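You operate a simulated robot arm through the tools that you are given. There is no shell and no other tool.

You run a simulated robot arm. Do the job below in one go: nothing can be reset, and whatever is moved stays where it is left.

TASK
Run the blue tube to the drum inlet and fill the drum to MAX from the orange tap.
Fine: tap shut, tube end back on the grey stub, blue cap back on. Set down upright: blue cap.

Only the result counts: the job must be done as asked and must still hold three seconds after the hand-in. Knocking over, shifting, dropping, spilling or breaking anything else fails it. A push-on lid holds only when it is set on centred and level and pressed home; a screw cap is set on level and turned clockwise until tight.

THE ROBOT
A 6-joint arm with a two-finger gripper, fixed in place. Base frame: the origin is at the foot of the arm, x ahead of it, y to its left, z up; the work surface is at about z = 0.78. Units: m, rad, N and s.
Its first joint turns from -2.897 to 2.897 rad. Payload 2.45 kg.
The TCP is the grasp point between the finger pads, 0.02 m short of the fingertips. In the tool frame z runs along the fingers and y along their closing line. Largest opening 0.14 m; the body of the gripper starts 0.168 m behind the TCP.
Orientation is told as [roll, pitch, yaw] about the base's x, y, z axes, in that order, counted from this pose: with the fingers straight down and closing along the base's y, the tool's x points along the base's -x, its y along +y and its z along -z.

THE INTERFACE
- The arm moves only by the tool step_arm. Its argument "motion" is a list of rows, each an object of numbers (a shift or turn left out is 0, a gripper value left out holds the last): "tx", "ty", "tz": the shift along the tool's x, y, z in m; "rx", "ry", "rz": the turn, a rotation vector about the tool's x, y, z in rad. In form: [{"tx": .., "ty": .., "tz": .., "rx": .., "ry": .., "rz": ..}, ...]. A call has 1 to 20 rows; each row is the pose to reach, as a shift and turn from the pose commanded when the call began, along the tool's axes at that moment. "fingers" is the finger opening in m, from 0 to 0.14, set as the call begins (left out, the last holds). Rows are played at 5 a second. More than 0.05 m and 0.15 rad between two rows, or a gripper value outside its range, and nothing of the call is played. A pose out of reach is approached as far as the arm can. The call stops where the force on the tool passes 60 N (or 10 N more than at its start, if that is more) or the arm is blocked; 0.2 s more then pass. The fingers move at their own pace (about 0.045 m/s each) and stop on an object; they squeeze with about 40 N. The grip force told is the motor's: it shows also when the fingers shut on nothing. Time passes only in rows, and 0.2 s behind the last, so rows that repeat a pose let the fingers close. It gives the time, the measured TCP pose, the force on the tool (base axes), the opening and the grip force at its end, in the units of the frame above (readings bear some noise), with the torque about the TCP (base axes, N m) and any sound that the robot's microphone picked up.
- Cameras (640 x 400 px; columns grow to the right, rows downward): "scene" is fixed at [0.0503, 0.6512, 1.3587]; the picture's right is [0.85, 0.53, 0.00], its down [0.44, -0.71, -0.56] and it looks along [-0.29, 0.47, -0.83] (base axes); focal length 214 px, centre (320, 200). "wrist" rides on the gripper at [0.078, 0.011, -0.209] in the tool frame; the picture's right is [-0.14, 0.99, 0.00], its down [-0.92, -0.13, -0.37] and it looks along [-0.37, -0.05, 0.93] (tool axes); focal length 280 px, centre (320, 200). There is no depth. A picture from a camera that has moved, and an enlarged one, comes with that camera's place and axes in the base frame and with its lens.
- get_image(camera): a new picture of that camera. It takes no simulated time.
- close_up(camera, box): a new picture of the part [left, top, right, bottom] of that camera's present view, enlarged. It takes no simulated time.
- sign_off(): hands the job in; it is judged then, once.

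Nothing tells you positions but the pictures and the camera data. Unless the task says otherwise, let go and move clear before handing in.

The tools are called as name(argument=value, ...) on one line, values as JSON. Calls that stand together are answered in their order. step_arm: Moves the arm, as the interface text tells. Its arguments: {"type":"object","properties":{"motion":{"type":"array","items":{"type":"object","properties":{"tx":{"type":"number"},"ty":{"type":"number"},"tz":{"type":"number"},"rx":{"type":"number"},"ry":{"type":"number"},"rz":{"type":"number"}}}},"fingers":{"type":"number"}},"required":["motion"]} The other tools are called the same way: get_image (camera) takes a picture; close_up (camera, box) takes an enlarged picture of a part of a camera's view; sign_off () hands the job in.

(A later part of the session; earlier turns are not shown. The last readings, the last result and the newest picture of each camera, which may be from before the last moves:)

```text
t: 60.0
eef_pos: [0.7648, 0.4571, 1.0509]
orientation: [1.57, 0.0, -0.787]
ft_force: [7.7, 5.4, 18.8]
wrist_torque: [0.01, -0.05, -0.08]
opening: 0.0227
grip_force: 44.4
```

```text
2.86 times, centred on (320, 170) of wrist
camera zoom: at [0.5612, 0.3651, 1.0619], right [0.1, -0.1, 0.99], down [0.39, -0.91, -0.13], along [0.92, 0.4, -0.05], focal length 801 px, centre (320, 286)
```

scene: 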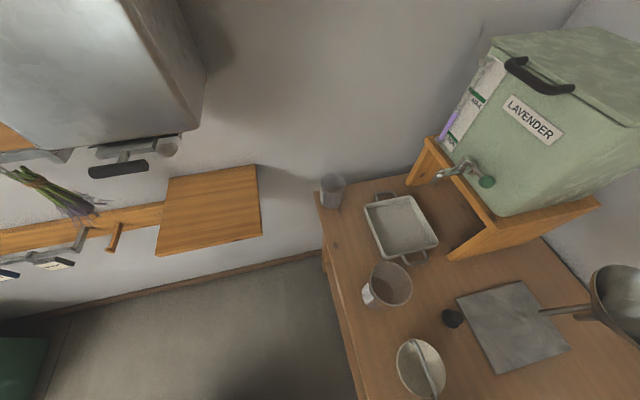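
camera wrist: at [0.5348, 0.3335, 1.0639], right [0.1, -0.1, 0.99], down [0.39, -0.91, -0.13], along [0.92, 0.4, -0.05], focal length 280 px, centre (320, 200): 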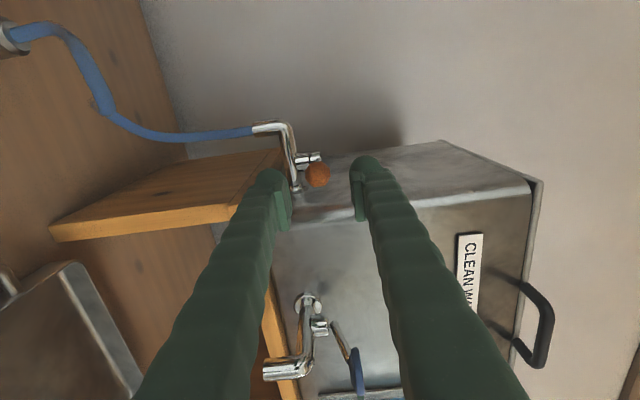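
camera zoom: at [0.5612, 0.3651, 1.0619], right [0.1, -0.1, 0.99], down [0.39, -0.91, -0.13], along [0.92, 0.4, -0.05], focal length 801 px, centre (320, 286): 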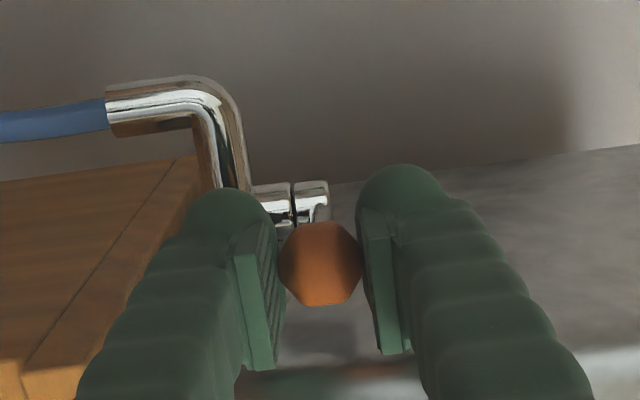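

I have the knob. I ease the vertical preload and make a small outward test turn of about 10°.

step_arm(motion=[{"ty": 0.001}, {"tx": 0.0048, "ty": 0.001, "tz": 0.0}, {"tx": 0.0097, "ty": 0.001, "tz": 0.0004}])

close_up(camera="wrist", box=[220, 100, 420, 240])

```text
t: 60.8
eef_pos: [0.7585, 0.4643, 1.0515]
orientation: [1.57, 0.0, -0.788]
ft_force: [9.8, -16.7, -9.1]
wrist_torque: [-0.09, 0.1, -1.28]
opening: 0.0226
grip_force: 44.9
```

```text
2.86 times, centred on (320, 170) of wrist
camera zoom: at [0.5541, 0.3718, 1.0623], right [0.1, -0.1, 0.99], down [0.39, -0.91, -0.13], along [0.92, 0.4, -0.05], focal length 801 px, centre (320, 286)
```

zoom: 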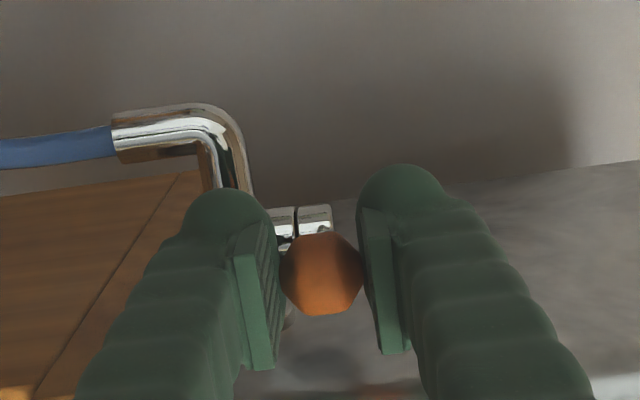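

The lever turns outward with about 19 N resistance. I continue turning to about 30° and listen for flow.

step_arm(motion=[{"tx": 0.0094, "tz": 0.0021}, {"tx": 0.0184, "tz": 0.0059}])

close_up(camera="wrist", box=[220, 100, 420, 240])

```text
t: 61.4
eef_pos: [0.7492, 0.4805, 1.0507]
orientation: [1.57, 0.001, -0.786]
ft_force: [3.5, -18.0, -9.6]
wrist_torque: [-0.15, 0.24, -1.14]
opening: 0.0213
grip_force: 44.9
```

```text
2.86 times, centred on (320, 170) of wrist
camera zoom: at [0.5462, 0.3896, 1.0617], right [0.1, -0.1, 0.99], down [0.39, -0.91, -0.13], along [0.92, 0.4, -0.05], focal length 801 px, centre (320, 286)
```

zoom: 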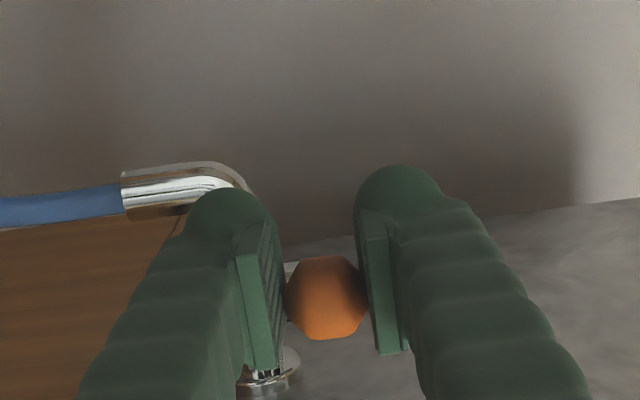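

The lever turned to about 20° with the ball slipping a little in the grip; no sound yet. I release, back off slightly, and check the lever's angle.

step_arm(fingers=0.05, motion=[{"tz": 0.0}, {"tz": 0.0}, {"tz": -0.03}, {"tz": -0.06}])

get_image(camera="wrist")

close_up(camera="wrist", box=[220, 120, 400, 260])

```text
t: 62.4
eef_pos: [0.7062, 0.4407, 1.0508]
orientation: [1.571, 0.0, -0.785]
ft_force: [0.2, 0.0, 0.6]
wrist_torque: [-0.01, 0.01, 0.01]
opening: 0.05
grip_force: 0.0
```

```text
taken
camera wrist: at [0.5042, 0.3487, 1.062], right [0.1, -0.1, 0.99], down [0.39, -0.91, -0.13], along [0.92, 0.4, -0.05], focal length 280 px, centre (320, 200)
```

wrist: 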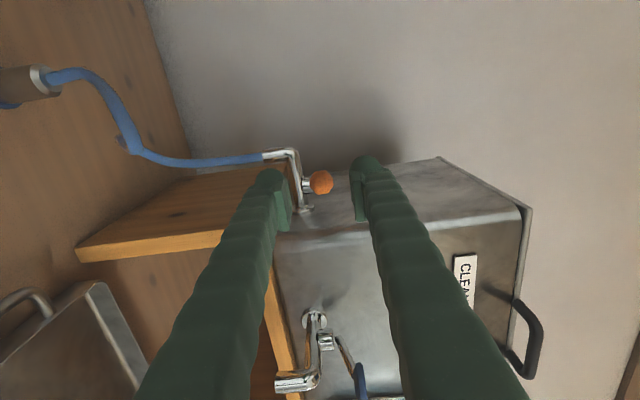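

```text
2.86 times, centred on (310, 190) of wrist
camera zoom: at [0.5042, 0.3487, 1.062], right [0.1, -0.1, 0.99], down [0.39, -0.91, -0.13], along [0.92, 0.4, -0.05], focal length 801 px, centre (349, 229)
```

zoom: 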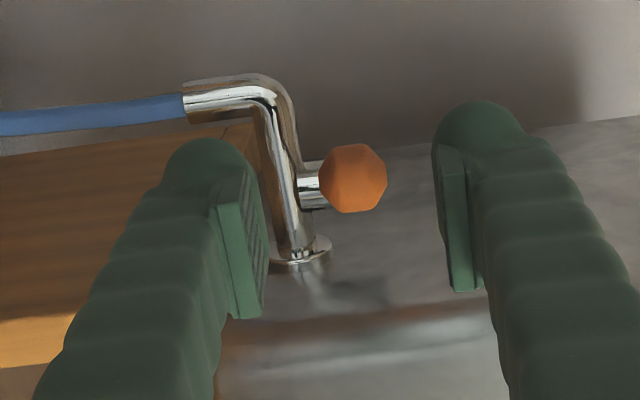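

The lever is now about 21° open and stays there. I go to a viewpoint in front of the bench (keeping this tool orientation) to read the drum gauge and see if anything flows.

step_arm(motion=[{"tx": 0.023, "tz": -0.0435, "ty": -0.008}, {"tx": 0.046, "tz": -0.087, "ty": -0.016}, {"tx": 0.069, "tz": -0.1305, "ty": -0.025}, {"tx": 0.092, "tz": -0.174, "ty": -0.033}, {"tx": 0.115, "tz": -0.2175, "ty": -0.041, "ry": -0.02}, {"tx": 0.138, "tz": -0.261, "ty": -0.05, "ry": -0.04}, {"tx": 0.179, "tz": -0.269, "ty": -0.066, "ry": -0.06}, {"tx": 0.22, "tz": -0.277, "ty": -0.082, "ry": -0.08}, {"tx": 0.262, "tz": -0.285, "ty": -0.099, "ry": -0.1}, {"tx": 0.303, "tz": -0.292, "ty": -0.115, "ry": -0.12}, {"tx": 0.344, "tz": -0.3, "ty": -0.131, "ry": -0.15}, {"tx": 0.385, "tz": -0.308, "ty": -0.147, "ry": -0.17}, {"tx": 0.427, "tz": -0.315, "ty": -0.164, "ry": -0.19}, {"tx": 0.468, "tz": -0.323, "ty": -0.18, "ry": -0.21}])

get_image(camera="wrist")

```text
t: 65.4
eef_pos: [0.1474, 0.5437, 0.8728]
orientation: [1.57, 0.001, -0.996]
ft_force: [0.4, 0.2, 0.3]
wrist_torque: [-0.01, -0.01, 0.07]
opening: 0.0498
grip_force: 0.1
```

```text
taken
camera wrist: at [-0.0712, 0.4964, 0.8837], right [0.07, -0.12, 0.99], down [0.19, -0.97, -0.13], along [0.98, 0.2, -0.05], focal length 280 px, centre (320, 200)
```

wrist: 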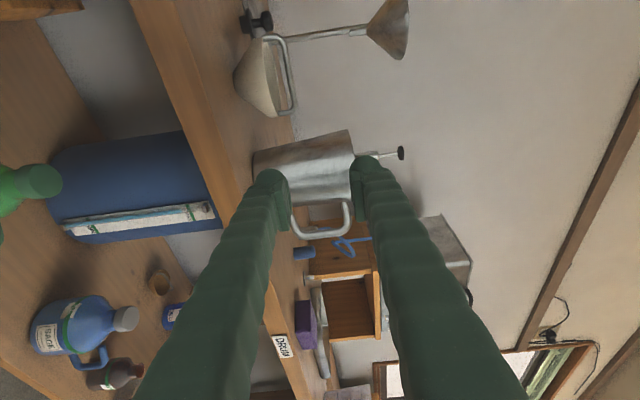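

The gauge is fully visible here. I zoom in on it.

close_up(camera="wrist", box=[50, 190, 230, 250])

close_up(camera="wrist", box=[160, 190, 230, 230])

```text
3.56 times, centred on (140, 220) of wrist
camera zoom: at [-0.0712, 0.4964, 0.8837], right [0.07, -0.12, 0.99], down [0.19, -0.97, -0.13], along [0.98, 0.2, -0.05], focal length 997 px, centre (960, 129)
```

zoom: 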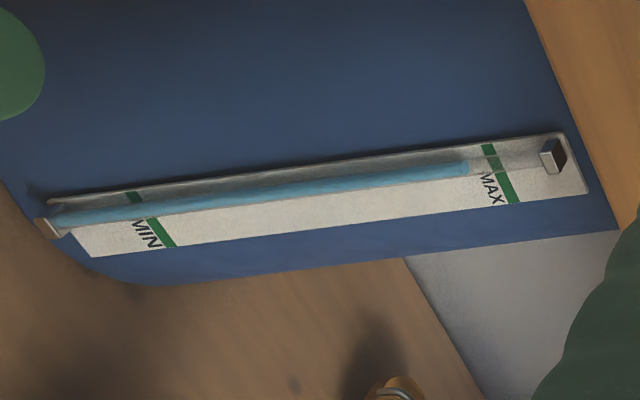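

```text
9.14 times, centred on (195, 210) of wrist
camera zoom: at [-0.0712, 0.4964, 0.8837], right [0.07, -0.12, 0.99], down [0.19, -0.97, -0.13], along [0.98, 0.2, -0.05], focal length 2564 px, centre (1463, 109)
```

zoom: 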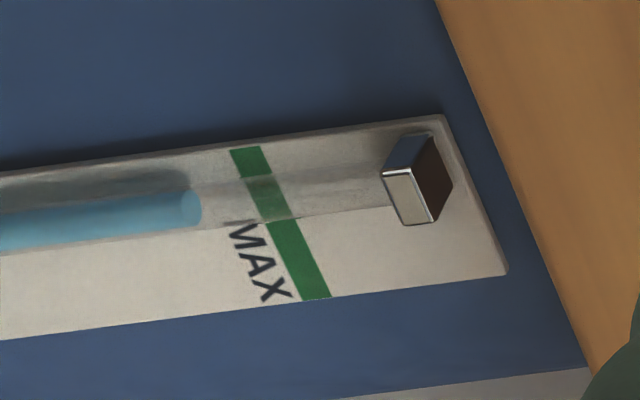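

The level reads just below MAX, much as before. I wait 2 s here to see if it rises at this tap opening.

step_arm(motion=[{"tz": 0.0}, {"tz": 0.0}, {"tz": 0.0}, {"tz": 0.0}, {"tz": 0.0}, {"tz": 0.0}, {"tz": 0.0}, {"tz": 0.0}, {"tz": 0.0}, {"tz": 0.0}])

close_up(camera="wrist", box=[160, 190, 230, 230])

close_up(camera="wrist", box=[50, 190, 230, 250])

```text
t: 67.6
eef_pos: [0.1471, 0.5451, 0.8733]
orientation: [1.571, 0.001, -0.997]
ft_force: [0.7, -0.1, 0.1]
wrist_torque: [-0.03, 0.04, -0.01]
opening: 0.05
grip_force: 0.0
```

```text
9.14 times, centred on (195, 210) of wrist
camera zoom: at [-0.0707, 0.4967, 0.8841], right [0.07, -0.12, 0.99], down [0.19, -0.97, -0.13], along [0.98, 0.2, -0.05], focal length 2564 px, centre (1463, 109)
```

zoom: 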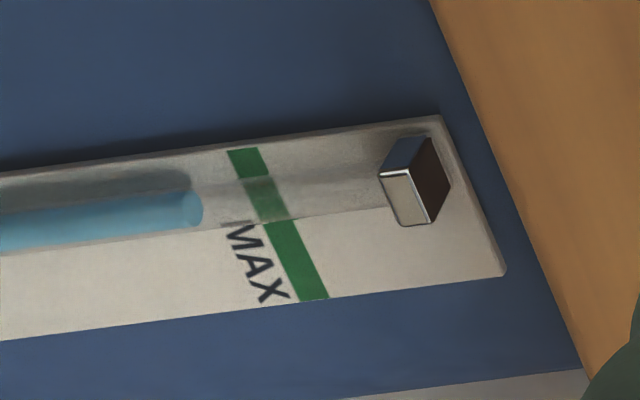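

```text
3.56 times, centred on (140, 220) of wrist
camera zoom: at [-0.0707, 0.4967, 0.8841], right [0.07, -0.12, 0.99], down [0.19, -0.97, -0.13], along [0.98, 0.2, -0.05], focal length 997 px, centre (960, 129)
```

zoom: 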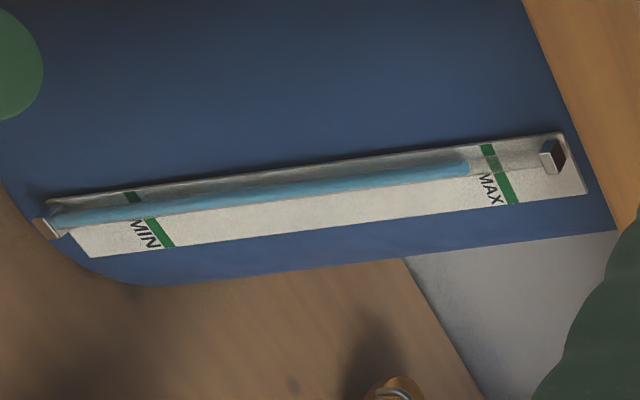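

The level moved slightly (about 1–2 mm relative to the band in 2 s), so a slow flow seems to be running. I confirm with a higher zoom before and after another wait.

close_up(camera="wrist", box=[175, 195, 207, 225])

step_arm(motion=[{"tz": 0.0}, {"tz": 0.0}, {"tz": 0.0}, {"tz": 0.0}, {"tz": 0.0}, {"tz": 0.0}, {"tz": 0.0}, {"tz": 0.0}, {"tz": 0.0}, {"tz": 0.0}, {"tz": 0.0}, {"tz": 0.0}, {"tz": 0.0}, {"tz": 0.0}])

close_up(camera="wrist", box=[175, 195, 207, 225])

```text
13.33 times, centred on (191, 210) of wrist
camera zoom: at [-0.0707, 0.4967, 0.8841], right [0.07, -0.12, 0.99], down [0.19, -0.97, -0.13], along [0.98, 0.2, -0.05], focal length 3738 px, centre (2040, 67)
```

zoom: 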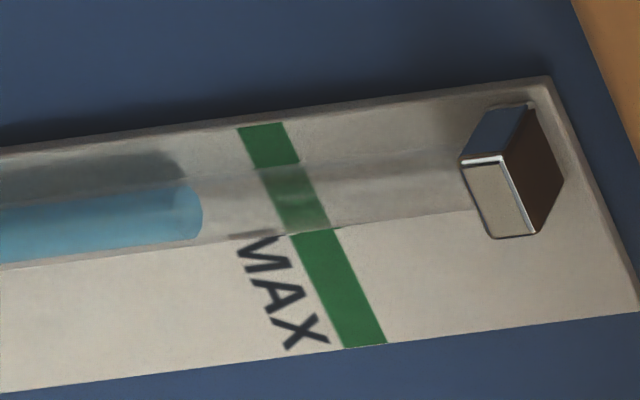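

```text
t: 70.6
eef_pos: [0.1476, 0.5447, 0.873]
orientation: [1.571, 0.001, -0.994]
ft_force: [-0.3, 0.2, -0.9]
wrist_torque: [0.02, -0.02, 0.02]
opening: 0.0501
grip_force: 0.0
```

```text
13.33 times, centred on (191, 210) of wrist
camera zoom: at [-0.0707, 0.4967, 0.8841], right [0.07, -0.12, 0.99], down [0.19, -0.97, -0.13], along [0.98, 0.2, -0.05], focal length 3738 px, centre (2040, 67)
```

zoom: 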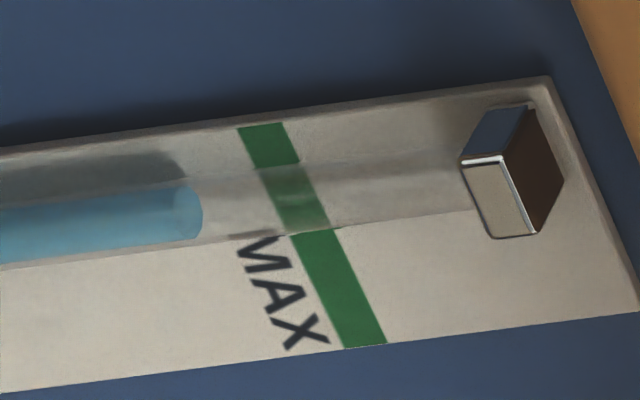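

No change over 3 s, so 21° gives no flow yet. I return to the tap to regrip the knob and open it further.

step_arm(motion=[{"tx": -0.0388, "tz": 0.0161, "ty": 0.0159}, {"tx": -0.0777, "tz": 0.0323, "ty": 0.0318}, {"tx": -0.1165, "tz": 0.0484, "ty": 0.0476}, {"tx": -0.1553, "tz": 0.0646, "ty": 0.0635}, {"tx": -0.1941, "tz": 0.0807, "ty": 0.0794}, {"tx": -0.233, "tz": 0.0968, "ty": 0.0953, "ry": 0.02}, {"tx": -0.2718, "tz": 0.113, "ty": 0.1111, "ry": 0.05}, {"tx": -0.3106, "tz": 0.1291, "ty": 0.127, "ry": 0.08}, {"tx": -0.3237, "tz": 0.1716, "ty": 0.1344, "ry": 0.11}, {"tx": -0.3368, "tz": 0.2142, "ty": 0.1417, "ry": 0.14}, {"tx": -0.3499, "tz": 0.2567, "ty": 0.1491, "ry": 0.17}, {"tx": -0.363, "tz": 0.2993, "ty": 0.1564, "ry": 0.19}, {"tx": -0.3761, "tz": 0.3418, "ty": 0.1638, "ry": 0.21}, {"tx": -0.3892, "tz": 0.3844, "ty": 0.1711, "ry": 0.21}, {"tx": -0.4023, "tz": 0.4269, "ty": 0.1785, "ry": 0.21}, {"tx": -0.4023, "tz": 0.4269, "ty": 0.1785, "ry": 0.21}])

close_up(camera="wrist", box=[220, 100, 420, 240])

```text
t: 74.0
eef_pos: [0.7245, 0.4364, 1.0474]
orientation: [1.569, 0.0, -0.787]
ft_force: [-0.3, 1.2, 0.3]
wrist_torque: [0.02, 0.01, -0.02]
opening: 0.0499
grip_force: 0.0
```

```text
2.86 times, centred on (320, 170) of wrist
camera zoom: at [0.5219, 0.3441, 1.0589], right [0.1, -0.1, 0.99], down [0.39, -0.91, -0.13], along [0.92, 0.4, -0.05], focal length 801 px, centre (320, 286)
```

zoom: 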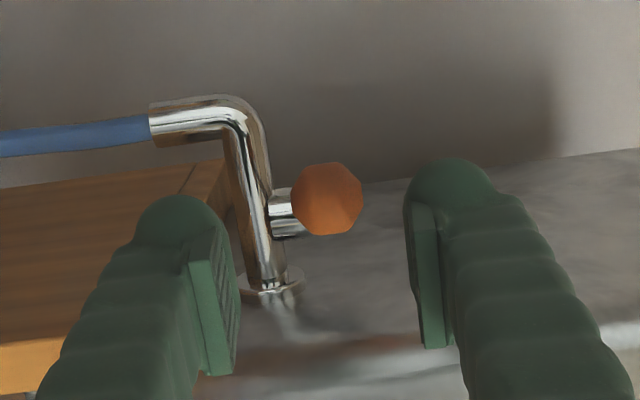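

The knob is ahead and a little to the +u side, as planned. I advance, grip, and turn further to about 50°.

step_arm(motion=[{"ty": 0.0015, "tz": 0.015}, {"ty": 0.0015, "tz": 0.03}, {"ty": 0.0015, "tz": 0.045}, {"ty": 0.0015, "tz": 0.045}])

step_arm(fingers=0.0, motion=[{"tz": 0.0}, {"tz": 0.0}, {"tz": 0.0}])

step_arm(motion=[{"tx": 0.0097, "tz": 0.0043}, {"tx": 0.0195, "tz": 0.0104}, {"tx": 0.031, "tz": 0.0185}])

close_up(camera="wrist", box=[220, 100, 420, 240])

```text
t: 75.0
eef_pos: [0.7572, 0.4703, 1.0525]
orientation: [1.57, 0.002, -0.785]
ft_force: [-0.4, 0.8, 0.3]
wrist_torque: [0.02, 0.02, -0.01]
opening: 0.0505
grip_force: 0.1
```

```text
t: 75.8
eef_pos: [0.756, 0.4691, 1.0503]
orientation: [1.571, 0.0, -0.784]
ft_force: [-2.8, -1.7, -11.3]
wrist_torque: [-0.12, 0.06, 0.04]
opening: 0.0229
grip_force: 33.5
```

```text
t: 76.6
eef_pos: [0.749, 0.5021, 1.0506]
orientation: [1.572, 0.002, -0.787]
ft_force: [7.7, -19.0, -0.2]
wrist_torque: [-0.09, 0.1, -1.22]
opening: 0.0208
grip_force: 44.9
```

```text
2.86 times, centred on (320, 170) of wrist
camera zoom: at [0.5443, 0.411, 1.0618], right [0.1, -0.1, 0.99], down [0.39, -0.91, -0.13], along [0.92, 0.4, -0.05], focal length 801 px, centre (320, 286)
```

zoom: 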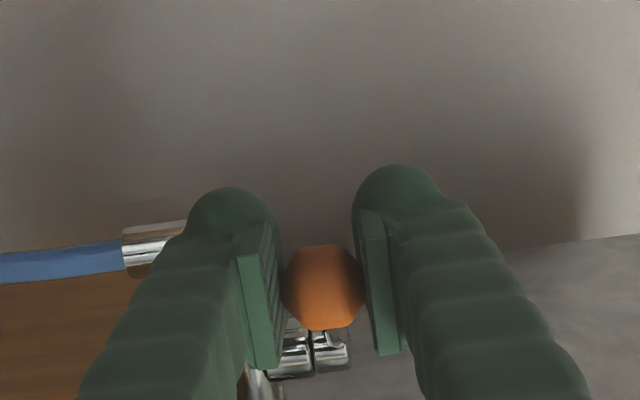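

The lever is at about 45°. I release and go straight to the gauge viewpoint to see whether it flows now.

step_arm(fingers=0.05, motion=[{"tz": 0.0}, {"tz": 0.0}, {"tz": -0.045}, {"tz": -0.09, "tx": 0.01}, {"tz": -0.135, "tx": 0.03, "ty": -0.01}, {"tz": -0.178, "tx": 0.052, "ty": -0.02}, {"tz": -0.22, "tx": 0.075, "ty": -0.03}, {"tz": -0.262, "tx": 0.1, "ty": -0.038, "ry": -0.02}, {"tz": -0.3, "tx": 0.125, "ty": -0.045, "ry": -0.04}, {"tz": -0.33, "tx": 0.16, "ty": -0.055, "ry": -0.06}, {"tz": -0.345, "tx": 0.205, "ty": -0.068, "ry": -0.08}, {"tz": -0.353, "tx": 0.252, "ty": -0.08, "ry": -0.1}, {"tz": -0.36, "tx": 0.298, "ty": -0.095, "ry": -0.12}, {"tz": -0.367, "tx": 0.344, "ty": -0.11, "ry": -0.14}, {"tz": -0.374, "tx": 0.39, "ty": -0.125, "ry": -0.16}, {"tz": -0.382, "tx": 0.432, "ty": -0.145, "ry": -0.18}, {"tz": -0.39, "tx": 0.4555, "ty": -0.17, "ry": -0.2}, {"tz": -0.3953, "tx": 0.4555, "ty": -0.1776, "ry": -0.21}])

close_up(camera="wrist", box=[175, 195, 207, 225])

get_image(camera="wrist")

```text
refused: row 5 steps farther than a row can; nothing moved
```

```text
13.33 times, centred on (191, 210) of wrist
camera zoom: at [0.5443, 0.411, 1.0618], right [0.1, -0.1, 0.99], down [0.39, -0.91, -0.13], along [0.92, 0.4, -0.05], focal length 3738 px, centre (2040, 67)
```

zoom: 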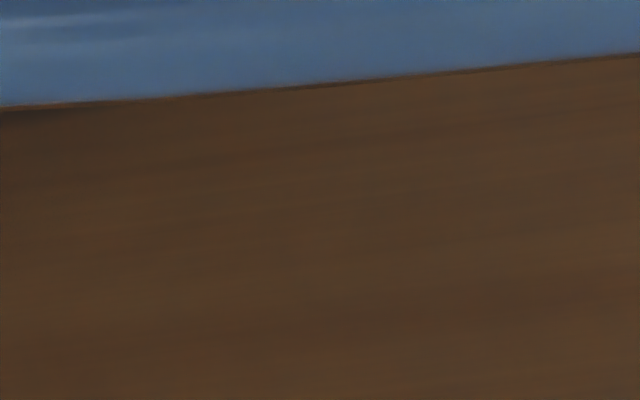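

```text
taken
camera wrist: at [0.5443, 0.411, 1.0618], right [0.1, -0.1, 0.99], down [0.39, -0.91, -0.13], along [0.92, 0.4, -0.05], focal length 280 px, centre (320, 200)
```

wrist: 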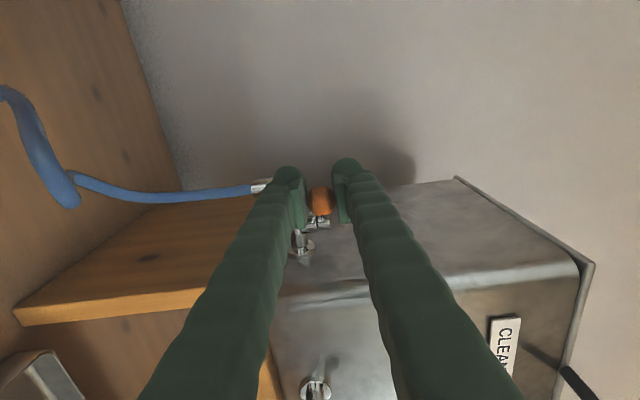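

One row was a hair too long and nothing was played; I resend with shorter steps.

step_arm(fingers=0.05, motion=[{"tz": 0.0}, {"tz": 0.0}, {"tz": -0.045}, {"tz": -0.09, "tx": 0.008}, {"tz": -0.132, "tx": 0.028, "ty": -0.008}, {"tz": -0.173, "tx": 0.05, "ty": -0.017}, {"tz": -0.214, "tx": 0.073, "ty": -0.027}, {"tz": -0.255, "tx": 0.098, "ty": -0.036, "ry": -0.02}, {"tz": -0.293, "tx": 0.124, "ty": -0.045, "ry": -0.04}, {"tz": -0.323, "tx": 0.16, "ty": -0.055, "ry": -0.06}, {"tz": -0.341, "tx": 0.204, "ty": -0.068, "ry": -0.08}, {"tz": -0.352, "tx": 0.25, "ty": -0.08, "ry": -0.1}, {"tz": -0.36, "tx": 0.296, "ty": -0.094, "ry": -0.12}, {"tz": -0.367, "tx": 0.342, "ty": -0.109, "ry": -0.14}, {"tz": -0.374, "tx": 0.388, "ty": -0.124, "ry": -0.16}, {"tz": -0.382, "tx": 0.43, "ty": -0.144, "ry": -0.18}, {"tz": -0.39, "tx": 0.4555, "ty": -0.17, "ry": -0.2}, {"tz": -0.3953, "tx": 0.4555, "ty": -0.1776, "ry": -0.21}])

close_up(camera="wrist", box=[175, 195, 207, 225])

get_image(camera="wrist")

```text
t: 80.4
eef_pos: [0.1499, 0.5504, 0.8733]
orientation: [1.571, -0.001, -0.996]
ft_force: [-0.2, 0.3, -0.4]
wrist_torque: [-0.03, -0.02, 0.0]
opening: 0.0501
grip_force: 0.1
```

```text
13.33 times, centred on (191, 210) of wrist
camera zoom: at [-0.0694, 0.5025, 0.8841], right [0.07, -0.12, 0.99], down [0.19, -0.97, -0.13], along [0.98, 0.2, -0.05], focal length 3738 px, centre (2040, 67)
```

zoom: 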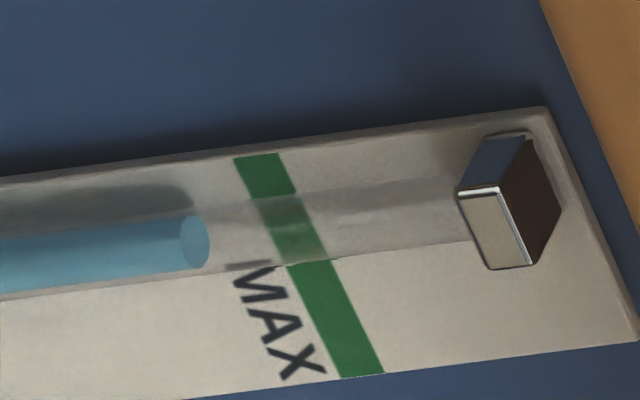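

```text
taken
camera wrist: at [-0.0694, 0.5025, 0.8841], right [0.07, -0.12, 0.99], down [0.19, -0.97, -0.13], along [0.98, 0.2, -0.05], focal length 280 px, centre (320, 200)
```

wrist: 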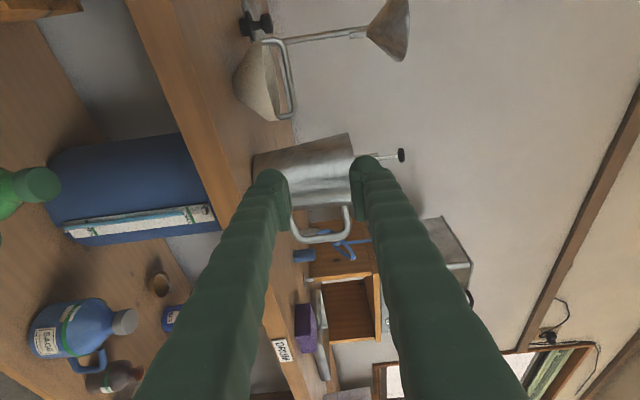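

I wait a bit here and compare the level at a fixed camera position.

step_arm(motion=[{"tz": 0.0}, {"tz": 0.0}, {"tz": 0.0}, {"tz": 0.0}, {"tz": 0.0}])

close_up(camera="wrist", box=[175, 195, 207, 225])

step_arm(motion=[{"tz": 0.0}, {"tz": 0.0}, {"tz": 0.0}, {"tz": 0.0}, {"tz": 0.0}])

close_up(camera="wrist", box=[175, 195, 207, 225])

```text
t: 81.6
eef_pos: [0.1488, 0.5496, 0.8735]
orientation: [1.57, 0.001, -0.996]
ft_force: [-0.3, 0.2, 0.1]
wrist_torque: [0.0, -0.01, 0.04]
opening: 0.0498
grip_force: 0.1
```

```text
13.33 times, centred on (191, 210) of wrist
camera zoom: at [-0.069, 0.5027, 0.8845], right [0.07, -0.12, 0.99], down [0.19, -0.97, -0.13], along [0.98, 0.2, -0.05], focal length 3738 px, centre (2040, 67)
```

zoom: 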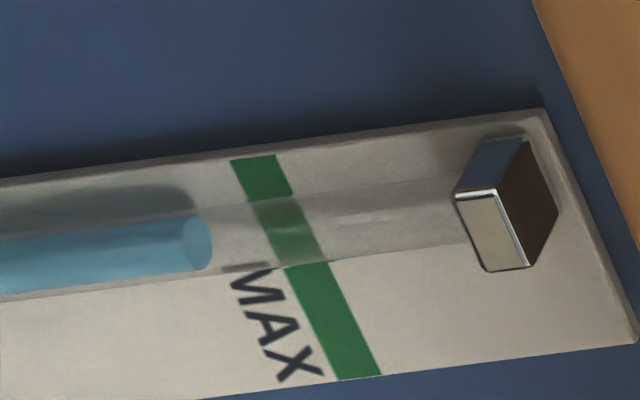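

```text
t: 82.8
eef_pos: [0.149, 0.5508, 0.8742]
orientation: [1.571, -0.001, -0.997]
ft_force: [0.1, -1.0, 0.2]
wrist_torque: [0.01, 0.01, -0.03]
opening: 0.0499
grip_force: 0.0
```

```text
13.33 times, centred on (191, 210) of wrist
camera zoom: at [-0.069, 0.5027, 0.8845], right [0.07, -0.12, 0.99], down [0.19, -0.97, -0.13], along [0.98, 0.2, -0.05], focal length 3738 px, centre (2040, 67)
```

zoom: 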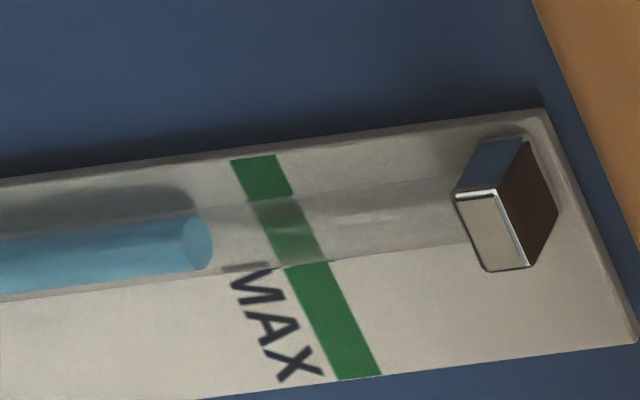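

The two pictures look nearly identical, so the flow is either nil or very slow. I wait a longer 4 s and compare at the highest zoom.

close_up(camera="wrist", box=[184, 206, 200, 216])

step_arm(motion=[{"tz": 0.0}, {"tz": 0.0}, {"tz": 0.0}, {"tz": 0.0}, {"tz": 0.0}, {"tz": 0.0}, {"tz": 0.0}, {"tz": 0.0}, {"tz": 0.0}, {"tz": 0.0}, {"tz": 0.0}, {"tz": 0.0}, {"tz": 0.0}, {"tz": 0.0}, {"tz": 0.0}, {"tz": 0.0}, {"tz": 0.0}, {"tz": 0.0}, {"tz": 0.0}, {"tz": 0.0}])

close_up(camera="wrist", box=[184, 206, 200, 216])

```text
16.00 times, centred on (192, 211) of wrist
camera zoom: at [-0.069, 0.5027, 0.8845], right [0.07, -0.12, 0.99], down [0.19, -0.97, -0.13], along [0.98, 0.2, -0.05], focal length 4486 px, centre (2368, 24)
```

zoom: 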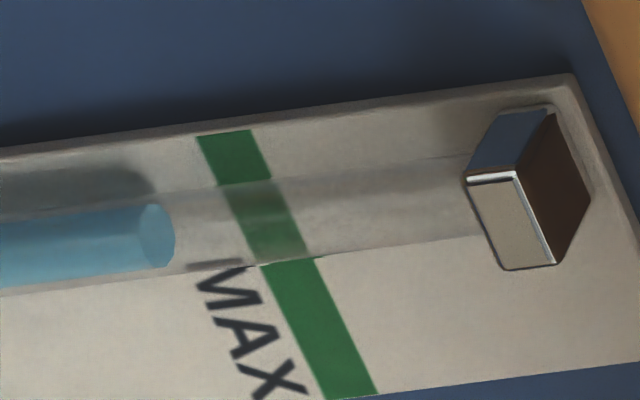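

```text
t: 87.0
eef_pos: [0.1487, 0.5499, 0.8729]
orientation: [1.573, 0.0, -0.997]
ft_force: [-0.3, 0.0, -0.5]
wrist_torque: [-0.01, 0.0, 0.02]
opening: 0.0502
grip_force: 0.0
```

```text
16.00 times, centred on (192, 211) of wrist
camera zoom: at [-0.069, 0.5027, 0.8845], right [0.07, -0.12, 0.99], down [0.19, -0.97, -0.13], along [0.98, 0.2, -0.05], focal length 4486 px, centre (2368, 24)
```

zoom: 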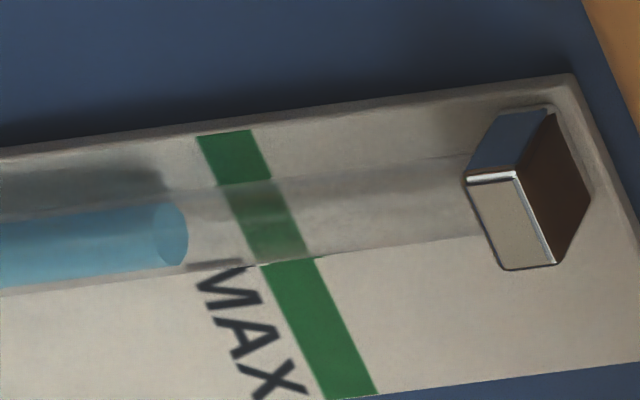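

The level did rise about 1.7 mm in 4 s, so the tap is flowing at roughly 0.4 mm/s, and by my geometry about 9 mm remain to the middle of the MAX band. I keep watching from here.

step_arm(motion=[{"tz": 0.0}, {"tz": 0.0}, {"tz": 0.0}, {"tz": 0.0}, {"tz": 0.0}, {"tz": 0.0}, {"tz": 0.0}, {"tz": 0.0}, {"tz": 0.0}, {"tz": 0.0}, {"tz": 0.0}, {"tz": 0.0}, {"tz": 0.0}, {"tz": 0.0}, {"tz": 0.0}, {"tz": 0.0}, {"tz": 0.0}, {"tz": 0.0}, {"tz": 0.0}, {"tz": 0.0}])

close_up(camera="wrist", box=[184, 206, 200, 216])

```text
t: 91.2
eef_pos: [0.1494, 0.5507, 0.8733]
orientation: [1.572, 0.0, -0.997]
ft_force: [-0.8, 0.9, 0.0]
wrist_torque: [0.01, 0.0, 0.0]
opening: 0.0501
grip_force: 0.0
```

```text
16.00 times, centred on (192, 211) of wrist
camera zoom: at [-0.069, 0.5027, 0.8845], right [0.07, -0.12, 0.99], down [0.19, -0.97, -0.13], along [0.98, 0.2, -0.05], focal length 4486 px, centre (2368, 24)
```

zoom: 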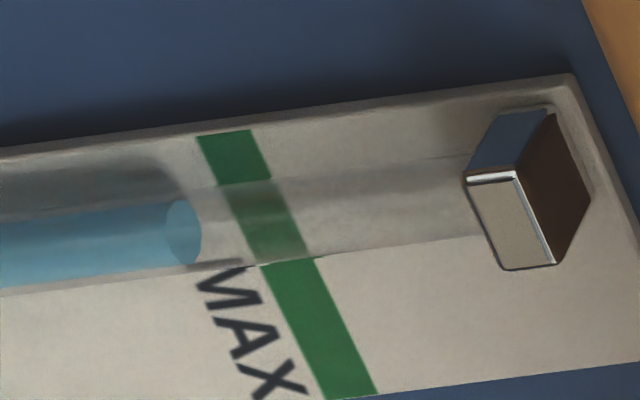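

The level keeps rising at about 0.45 mm/s; with the sight-tube parallax, about 7 mm remain. I wait on in two further steps.

step_arm(motion=[{"tz": 0.0}, {"tz": 0.0}, {"tz": 0.0}, {"tz": 0.0}, {"tz": 0.0}, {"tz": 0.0}, {"tz": 0.0}, {"tz": 0.0}, {"tz": 0.0}, {"tz": 0.0}, {"tz": 0.0}, {"tz": 0.0}, {"tz": 0.0}, {"tz": 0.0}, {"tz": 0.0}, {"tz": 0.0}, {"tz": 0.0}, {"tz": 0.0}, {"tz": 0.0}, {"tz": 0.0}])

close_up(camera="wrist", box=[184, 206, 200, 216])

```text
t: 95.4
eef_pos: [0.1503, 0.5508, 0.8734]
orientation: [1.571, 0.0, -0.997]
ft_force: [0.4, 0.0, -0.8]
wrist_torque: [0.01, 0.0, 0.0]
opening: 0.0499
grip_force: 0.0
```

```text
16.00 times, centred on (192, 211) of wrist
camera zoom: at [-0.069, 0.5027, 0.8845], right [0.07, -0.12, 0.99], down [0.19, -0.97, -0.13], along [0.98, 0.2, -0.05], focal length 4486 px, centre (2368, 24)
```

zoom: 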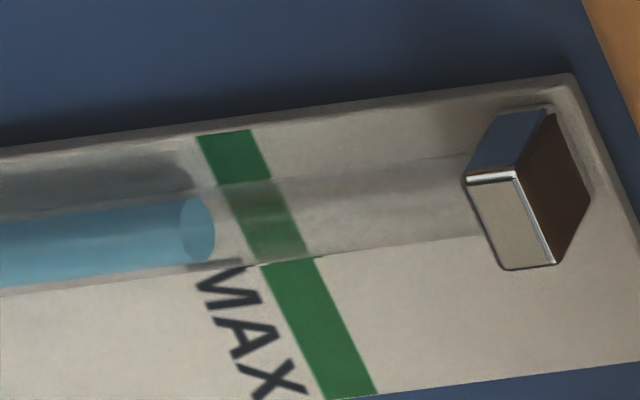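

Rate is steady (~3.3 px/s at this zoom). I wait another 4.2 s and check again.

step_arm(motion=[{"tz": 0.0}, {"tz": 0.0}, {"tz": 0.0}, {"tz": 0.0}, {"tz": 0.0}, {"tz": 0.0}, {"tz": 0.0}, {"tz": 0.0}, {"tz": 0.0}, {"tz": 0.0}, {"tz": 0.0}, {"tz": 0.0}, {"tz": 0.0}, {"tz": 0.0}, {"tz": 0.0}, {"tz": 0.0}, {"tz": 0.0}, {"tz": 0.0}, {"tz": 0.0}, {"tz": 0.0}])

close_up(camera="wrist", box=[184, 206, 200, 216])

close_up(camera="wrist", box=[50, 190, 230, 250])

```text
t: 99.6
eef_pos: [0.1497, 0.5505, 0.8727]
orientation: [1.571, 0.001, -0.998]
ft_force: [0.9, -0.3, 0.1]
wrist_torque: [0.01, -0.01, 0.01]
opening: 0.0502
grip_force: 0.1
```

```text
16.00 times, centred on (192, 211) of wrist
camera zoom: at [-0.069, 0.5027, 0.8845], right [0.07, -0.12, 0.99], down [0.19, -0.97, -0.13], along [0.98, 0.2, -0.05], focal length 4486 px, centre (2368, 24)
```

zoom: 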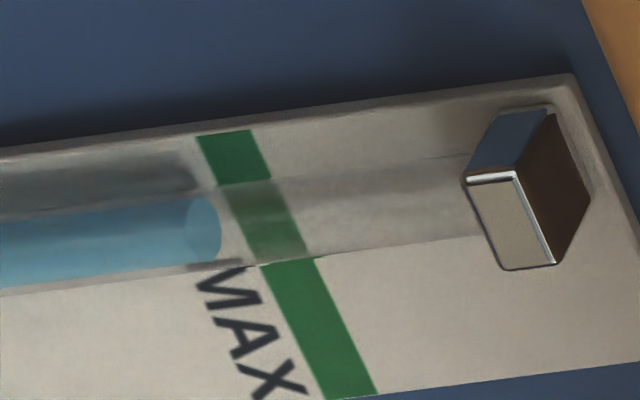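

```text
3.56 times, centred on (140, 220) of wrist
camera zoom: at [-0.069, 0.5027, 0.8845], right [0.07, -0.12, 0.99], down [0.19, -0.97, -0.13], along [0.98, 0.2, -0.05], focal length 997 px, centre (960, 129)
```

zoom: 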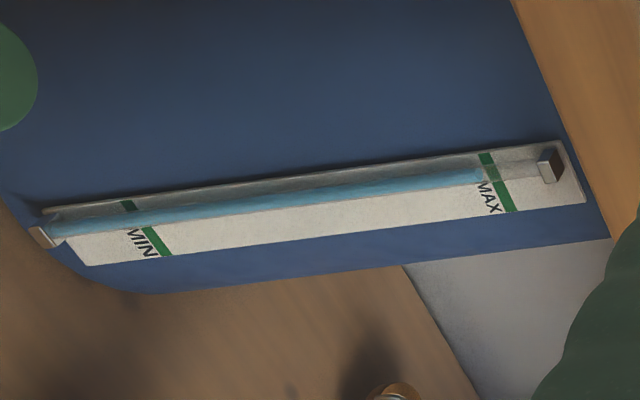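

The rise seems to have slowed in this interval. I wait 2 s and check again.

step_arm(motion=[{"tz": 0.0}, {"tz": 0.0}, {"tz": 0.0}, {"tz": 0.0}, {"tz": 0.0}, {"tz": 0.0}, {"tz": 0.0}, {"tz": 0.0}, {"tz": 0.0}, {"tz": 0.0}])

close_up(camera="wrist", box=[184, 206, 200, 216])

get_image(camera="wrist")

```text
t: 101.8
eef_pos: [0.1494, 0.5505, 0.8734]
orientation: [1.572, 0.001, -0.998]
ft_force: [-0.3, 0.7, -0.1]
wrist_torque: [0.0, 0.05, 0.01]
opening: 0.0499
grip_force: 0.0
```

```text
16.00 times, centred on (192, 211) of wrist
camera zoom: at [-0.069, 0.5027, 0.8845], right [0.07, -0.12, 0.99], down [0.19, -0.97, -0.13], along [0.98, 0.2, -0.05], focal length 4486 px, centre (2368, 24)
```

zoom: 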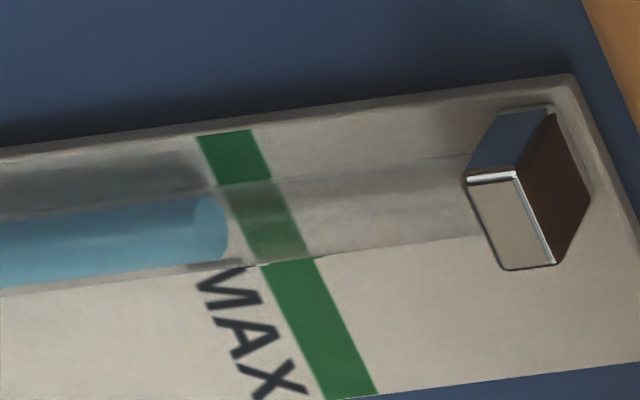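

```text
taken
camera wrist: at [-0.069, 0.5027, 0.8845], right [0.07, -0.12, 0.99], down [0.19, -0.97, -0.13], along [0.98, 0.2, -0.05], focal length 280 px, centre (320, 200)
```

wrist: 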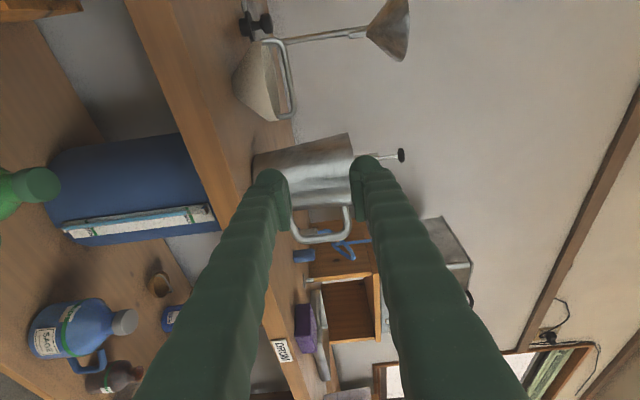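

The level is still rising steadily (~3 px/s); I'm about 13 px (≈2 mm) short of the moment to leave for closing. I wait 4 s and check once more.

step_arm(motion=[{"tz": 0.0}, {"tz": 0.0}, {"tz": 0.0}, {"tz": 0.0}, {"tz": 0.0}, {"tz": 0.0}, {"tz": 0.0}, {"tz": 0.0}, {"tz": 0.0}, {"tz": 0.0}, {"tz": 0.0}, {"tz": 0.0}, {"tz": 0.0}, {"tz": 0.0}, {"tz": 0.0}, {"tz": 0.0}, {"tz": 0.0}, {"tz": 0.0}])

close_up(camera="wrist", box=[184, 206, 200, 216])

```text
t: 105.6
eef_pos: [0.1497, 0.5507, 0.873]
orientation: [1.569, -0.001, -0.996]
ft_force: [-0.2, 0.4, -0.1]
wrist_torque: [-0.04, -0.04, -0.01]
opening: 0.0502
grip_force: 0.0
```

```text
16.00 times, centred on (192, 211) of wrist
camera zoom: at [-0.069, 0.5027, 0.8845], right [0.07, -0.12, 0.99], down [0.19, -0.97, -0.13], along [0.98, 0.2, -0.05], focal length 4486 px, centre (2368, 24)
```

zoom: 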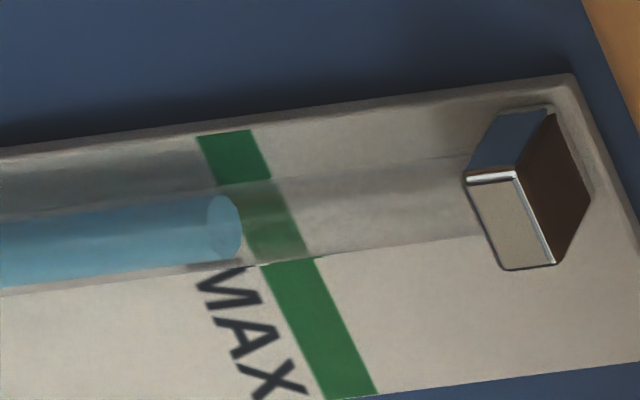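

The level is at the planned point. I now go straight back with closed fingers and push the lever shut from its outer side.

step_arm(fingers=0.0, motion=[{"tx": -0.0393, "tz": 0.0155, "ty": 0.0159, "ry": 0.014}, {"tx": -0.0786, "tz": 0.031, "ty": 0.0318, "ry": 0.028}, {"tx": -0.1179, "tz": 0.0465, "ty": 0.0476, "ry": 0.042}, {"tx": -0.1573, "tz": 0.062, "ty": 0.0635, "ry": 0.056}, {"tx": -0.1966, "tz": 0.0774, "ty": 0.0794, "ry": 0.07}, {"tx": -0.2359, "tz": 0.0929, "ty": 0.0953, "ry": 0.084}, {"tx": -0.2752, "tz": 0.1084, "ty": 0.1111, "ry": 0.098}, {"tx": -0.3145, "tz": 0.1239, "ty": 0.127, "ry": 0.112}, {"tx": -0.3167, "tz": 0.1714, "ty": 0.1344, "ry": 0.13}, {"tx": -0.3189, "tz": 0.2188, "ty": 0.1417, "ry": 0.15}, {"tx": -0.3211, "tz": 0.2663, "ty": 0.1491, "ry": 0.17}, {"tx": -0.3233, "tz": 0.3137, "ty": 0.1564, "ry": 0.19}, {"tx": -0.3255, "tz": 0.3612, "ty": 0.1638, "ry": 0.212}, {"tx": -0.3277, "tz": 0.4087, "ty": 0.1711, "ry": 0.212}, {"tx": -0.3299, "tz": 0.4561, "ty": 0.1785, "ry": 0.212}, {"tx": -0.3436, "tz": 0.4591, "ty": 0.1785, "ry": 0.212}, {"tx": -0.3573, "tz": 0.462, "ty": 0.1785, "ry": 0.212}, {"tx": -0.371, "tz": 0.465, "ty": 0.1785, "ry": 0.212}, {"tx": -0.3847, "tz": 0.4679, "ty": 0.1785, "ry": 0.212}, {"tx": -0.3847, "tz": 0.4679, "ty": 0.1785, "ry": 0.212}])

get_image(camera="wrist")

close_up(camera="wrist", box=[220, 120, 420, 280])

```text
t: 109.3
eef_pos: [0.7268, 0.4971, 1.0506]
orientation: [1.57, 0.0, -0.78]
ft_force: [-1.2, 1.2, 0.7]
wrist_torque: [-0.04, 0.02, -0.04]
opening: 0.0
grip_force: 29.7
stopped in row 18: the force on the tool passed its limit at 75 N (the readings are from after the stop); the commanded pose is now the measured one
```

```text
taken
camera wrist: at [0.5239, 0.4033, 1.0615], right [0.1, -0.1, 0.99], down [0.4, -0.91, -0.13], along [0.91, 0.41, -0.05], focal length 280 px, centre (320, 200)
```

wrist: 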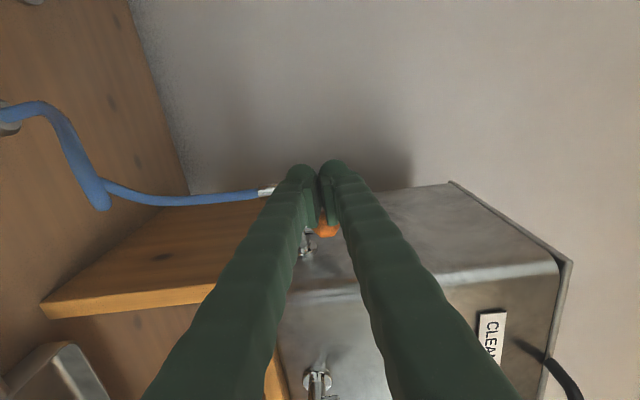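

```text
2.50 times, centred on (320, 200) of wrist
camera zoom: at [0.5239, 0.4033, 1.0615], right [0.1, -0.1, 0.99], down [0.4, -0.91, -0.13], along [0.91, 0.41, -0.05], focal length 701 px, centre (320, 200)
```

zoom: 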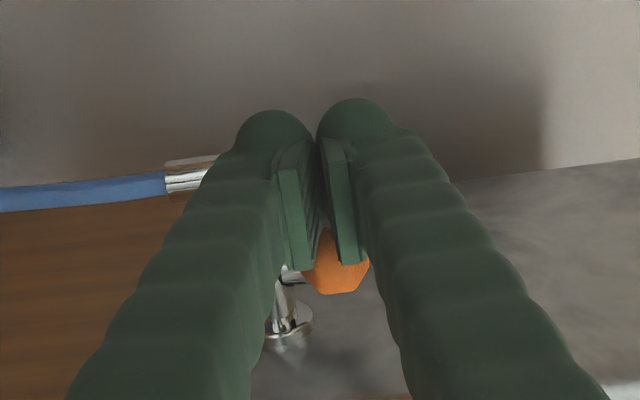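

The push was stopped by a force spike at about 28° (too fast). I continue pushing more slowly toward closed.

step_arm(motion=[{"tx": -0.004}, {"tx": -0.008}, {"tx": -0.012}, {"tx": -0.016}, {"tx": -0.02}])

close_up(camera="wrist", box=[220, 120, 420, 280])

```text
t: 110.5
eef_pos: [0.742, 0.4862, 1.0503]
orientation: [1.571, 0.0, -0.776]
ft_force: [0.3, 0.1, 0.3]
wrist_torque: [0.04, 0.01, -0.02]
opening: 0.0
grip_force: 29.3
```

```text
2.50 times, centred on (320, 200) of wrist
camera zoom: at [0.5383, 0.3911, 1.0615], right [0.1, -0.1, 0.99], down [0.4, -0.91, -0.13], along [0.91, 0.41, -0.05], focal length 701 px, centre (320, 200)
```

zoom: 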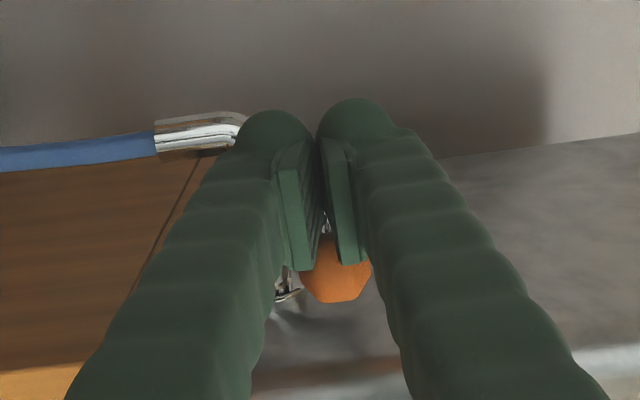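

The lever is now at only about 6°. I push the last bit gently until it's at its closed position.

step_arm(motion=[{"tx": -0.002}, {"tx": -0.004}, {"tx": -0.006}, {"tx": -0.008}])

close_up(camera="wrist", box=[220, 120, 420, 280])

```text
t: 111.5
eef_pos: [0.7447, 0.4809, 1.0505]
orientation: [1.571, -0.001, -0.773]
ft_force: [-1.5, 3.3, -0.2]
wrist_torque: [-0.06, -0.02, 0.04]
opening: 0.0
grip_force: 29.6
```

```text
2.50 times, centred on (320, 200) of wrist
camera zoom: at [0.5429, 0.3862, 1.0618], right [0.1, -0.1, 0.99], down [0.4, -0.91, -0.13], along [0.91, 0.41, -0.05], focal length 701 px, centre (320, 200)
```

zoom: 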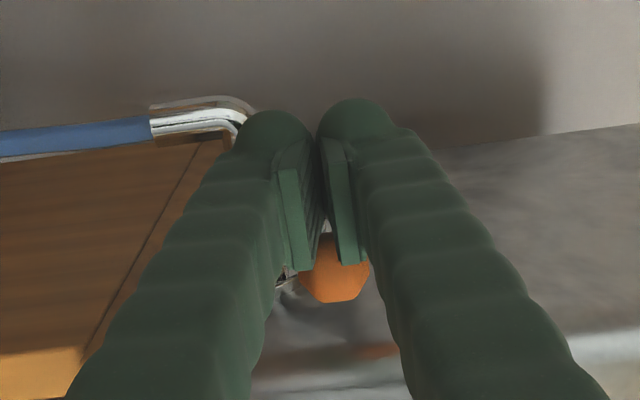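

step_arm(motion=[{"tx": -0.0015}, {"tx": -0.003}, {"tx": -0.0045}, {"tx": -0.006}])

close_up(camera="wrist", box=[220, 120, 420, 280])

```text
t: 112.5
eef_pos: [0.7475, 0.4794, 1.0515]
orientation: [1.57, -0.002, -0.772]
ft_force: [-21.2, 44.8, 1.7]
wrist_torque: [-0.5, 0.13, 0.88]
opening: 0.0061
grip_force: 29.7
```

```text
2.50 times, centred on (320, 200) of wrist
camera zoom: at [0.5448, 0.3839, 1.062], right [0.1, -0.09, 0.99], down [0.4, -0.91, -0.13], along [0.91, 0.41, -0.05], focal length 701 px, centre (320, 200)
```

zoom: 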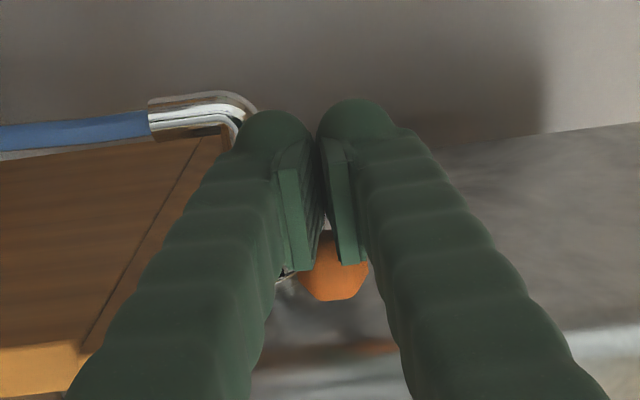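

The lever is against its closed stop (49 N, at the original position). I back off outward and check the lever position, then the gauge.

step_arm(motion=[{"tx": 0.01}, {"tx": 0.03}, {"tx": 0.03, "tz": -0.04}, {"tx": 0.03, "tz": -0.08}])

get_image(camera="wrist")

close_up(camera="wrist", box=[230, 120, 380, 260])

```text
t: 113.5
eef_pos: [0.6703, 0.436, 1.0501]
orientation: [1.571, -0.002, -0.777]
ft_force: [0.2, -0.9, 0.4]
wrist_torque: [-0.02, 0.03, 0.03]
opening: 0.0
grip_force: 29.4
```

```text
taken
camera wrist: at [0.4678, 0.3419, 1.0607], right [0.1, -0.1, 0.99], down [0.4, -0.91, -0.13], along [0.91, 0.41, -0.05], focal length 280 px, centre (320, 200)
```

wrist: 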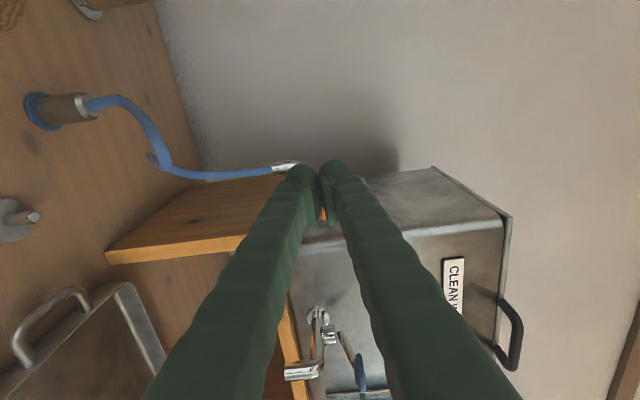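

```text
2.86 times, centred on (305, 190) of wrist
camera zoom: at [0.4678, 0.3419, 1.0607], right [0.1, -0.1, 0.99], down [0.4, -0.91, -0.13], along [0.91, 0.41, -0.05], focal length 801 px, centre (363, 229)
```

zoom: 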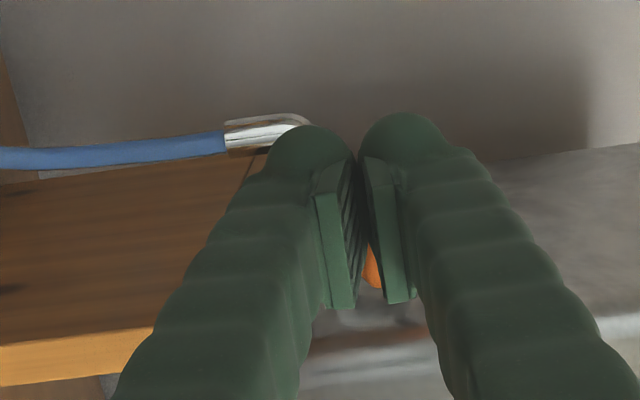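

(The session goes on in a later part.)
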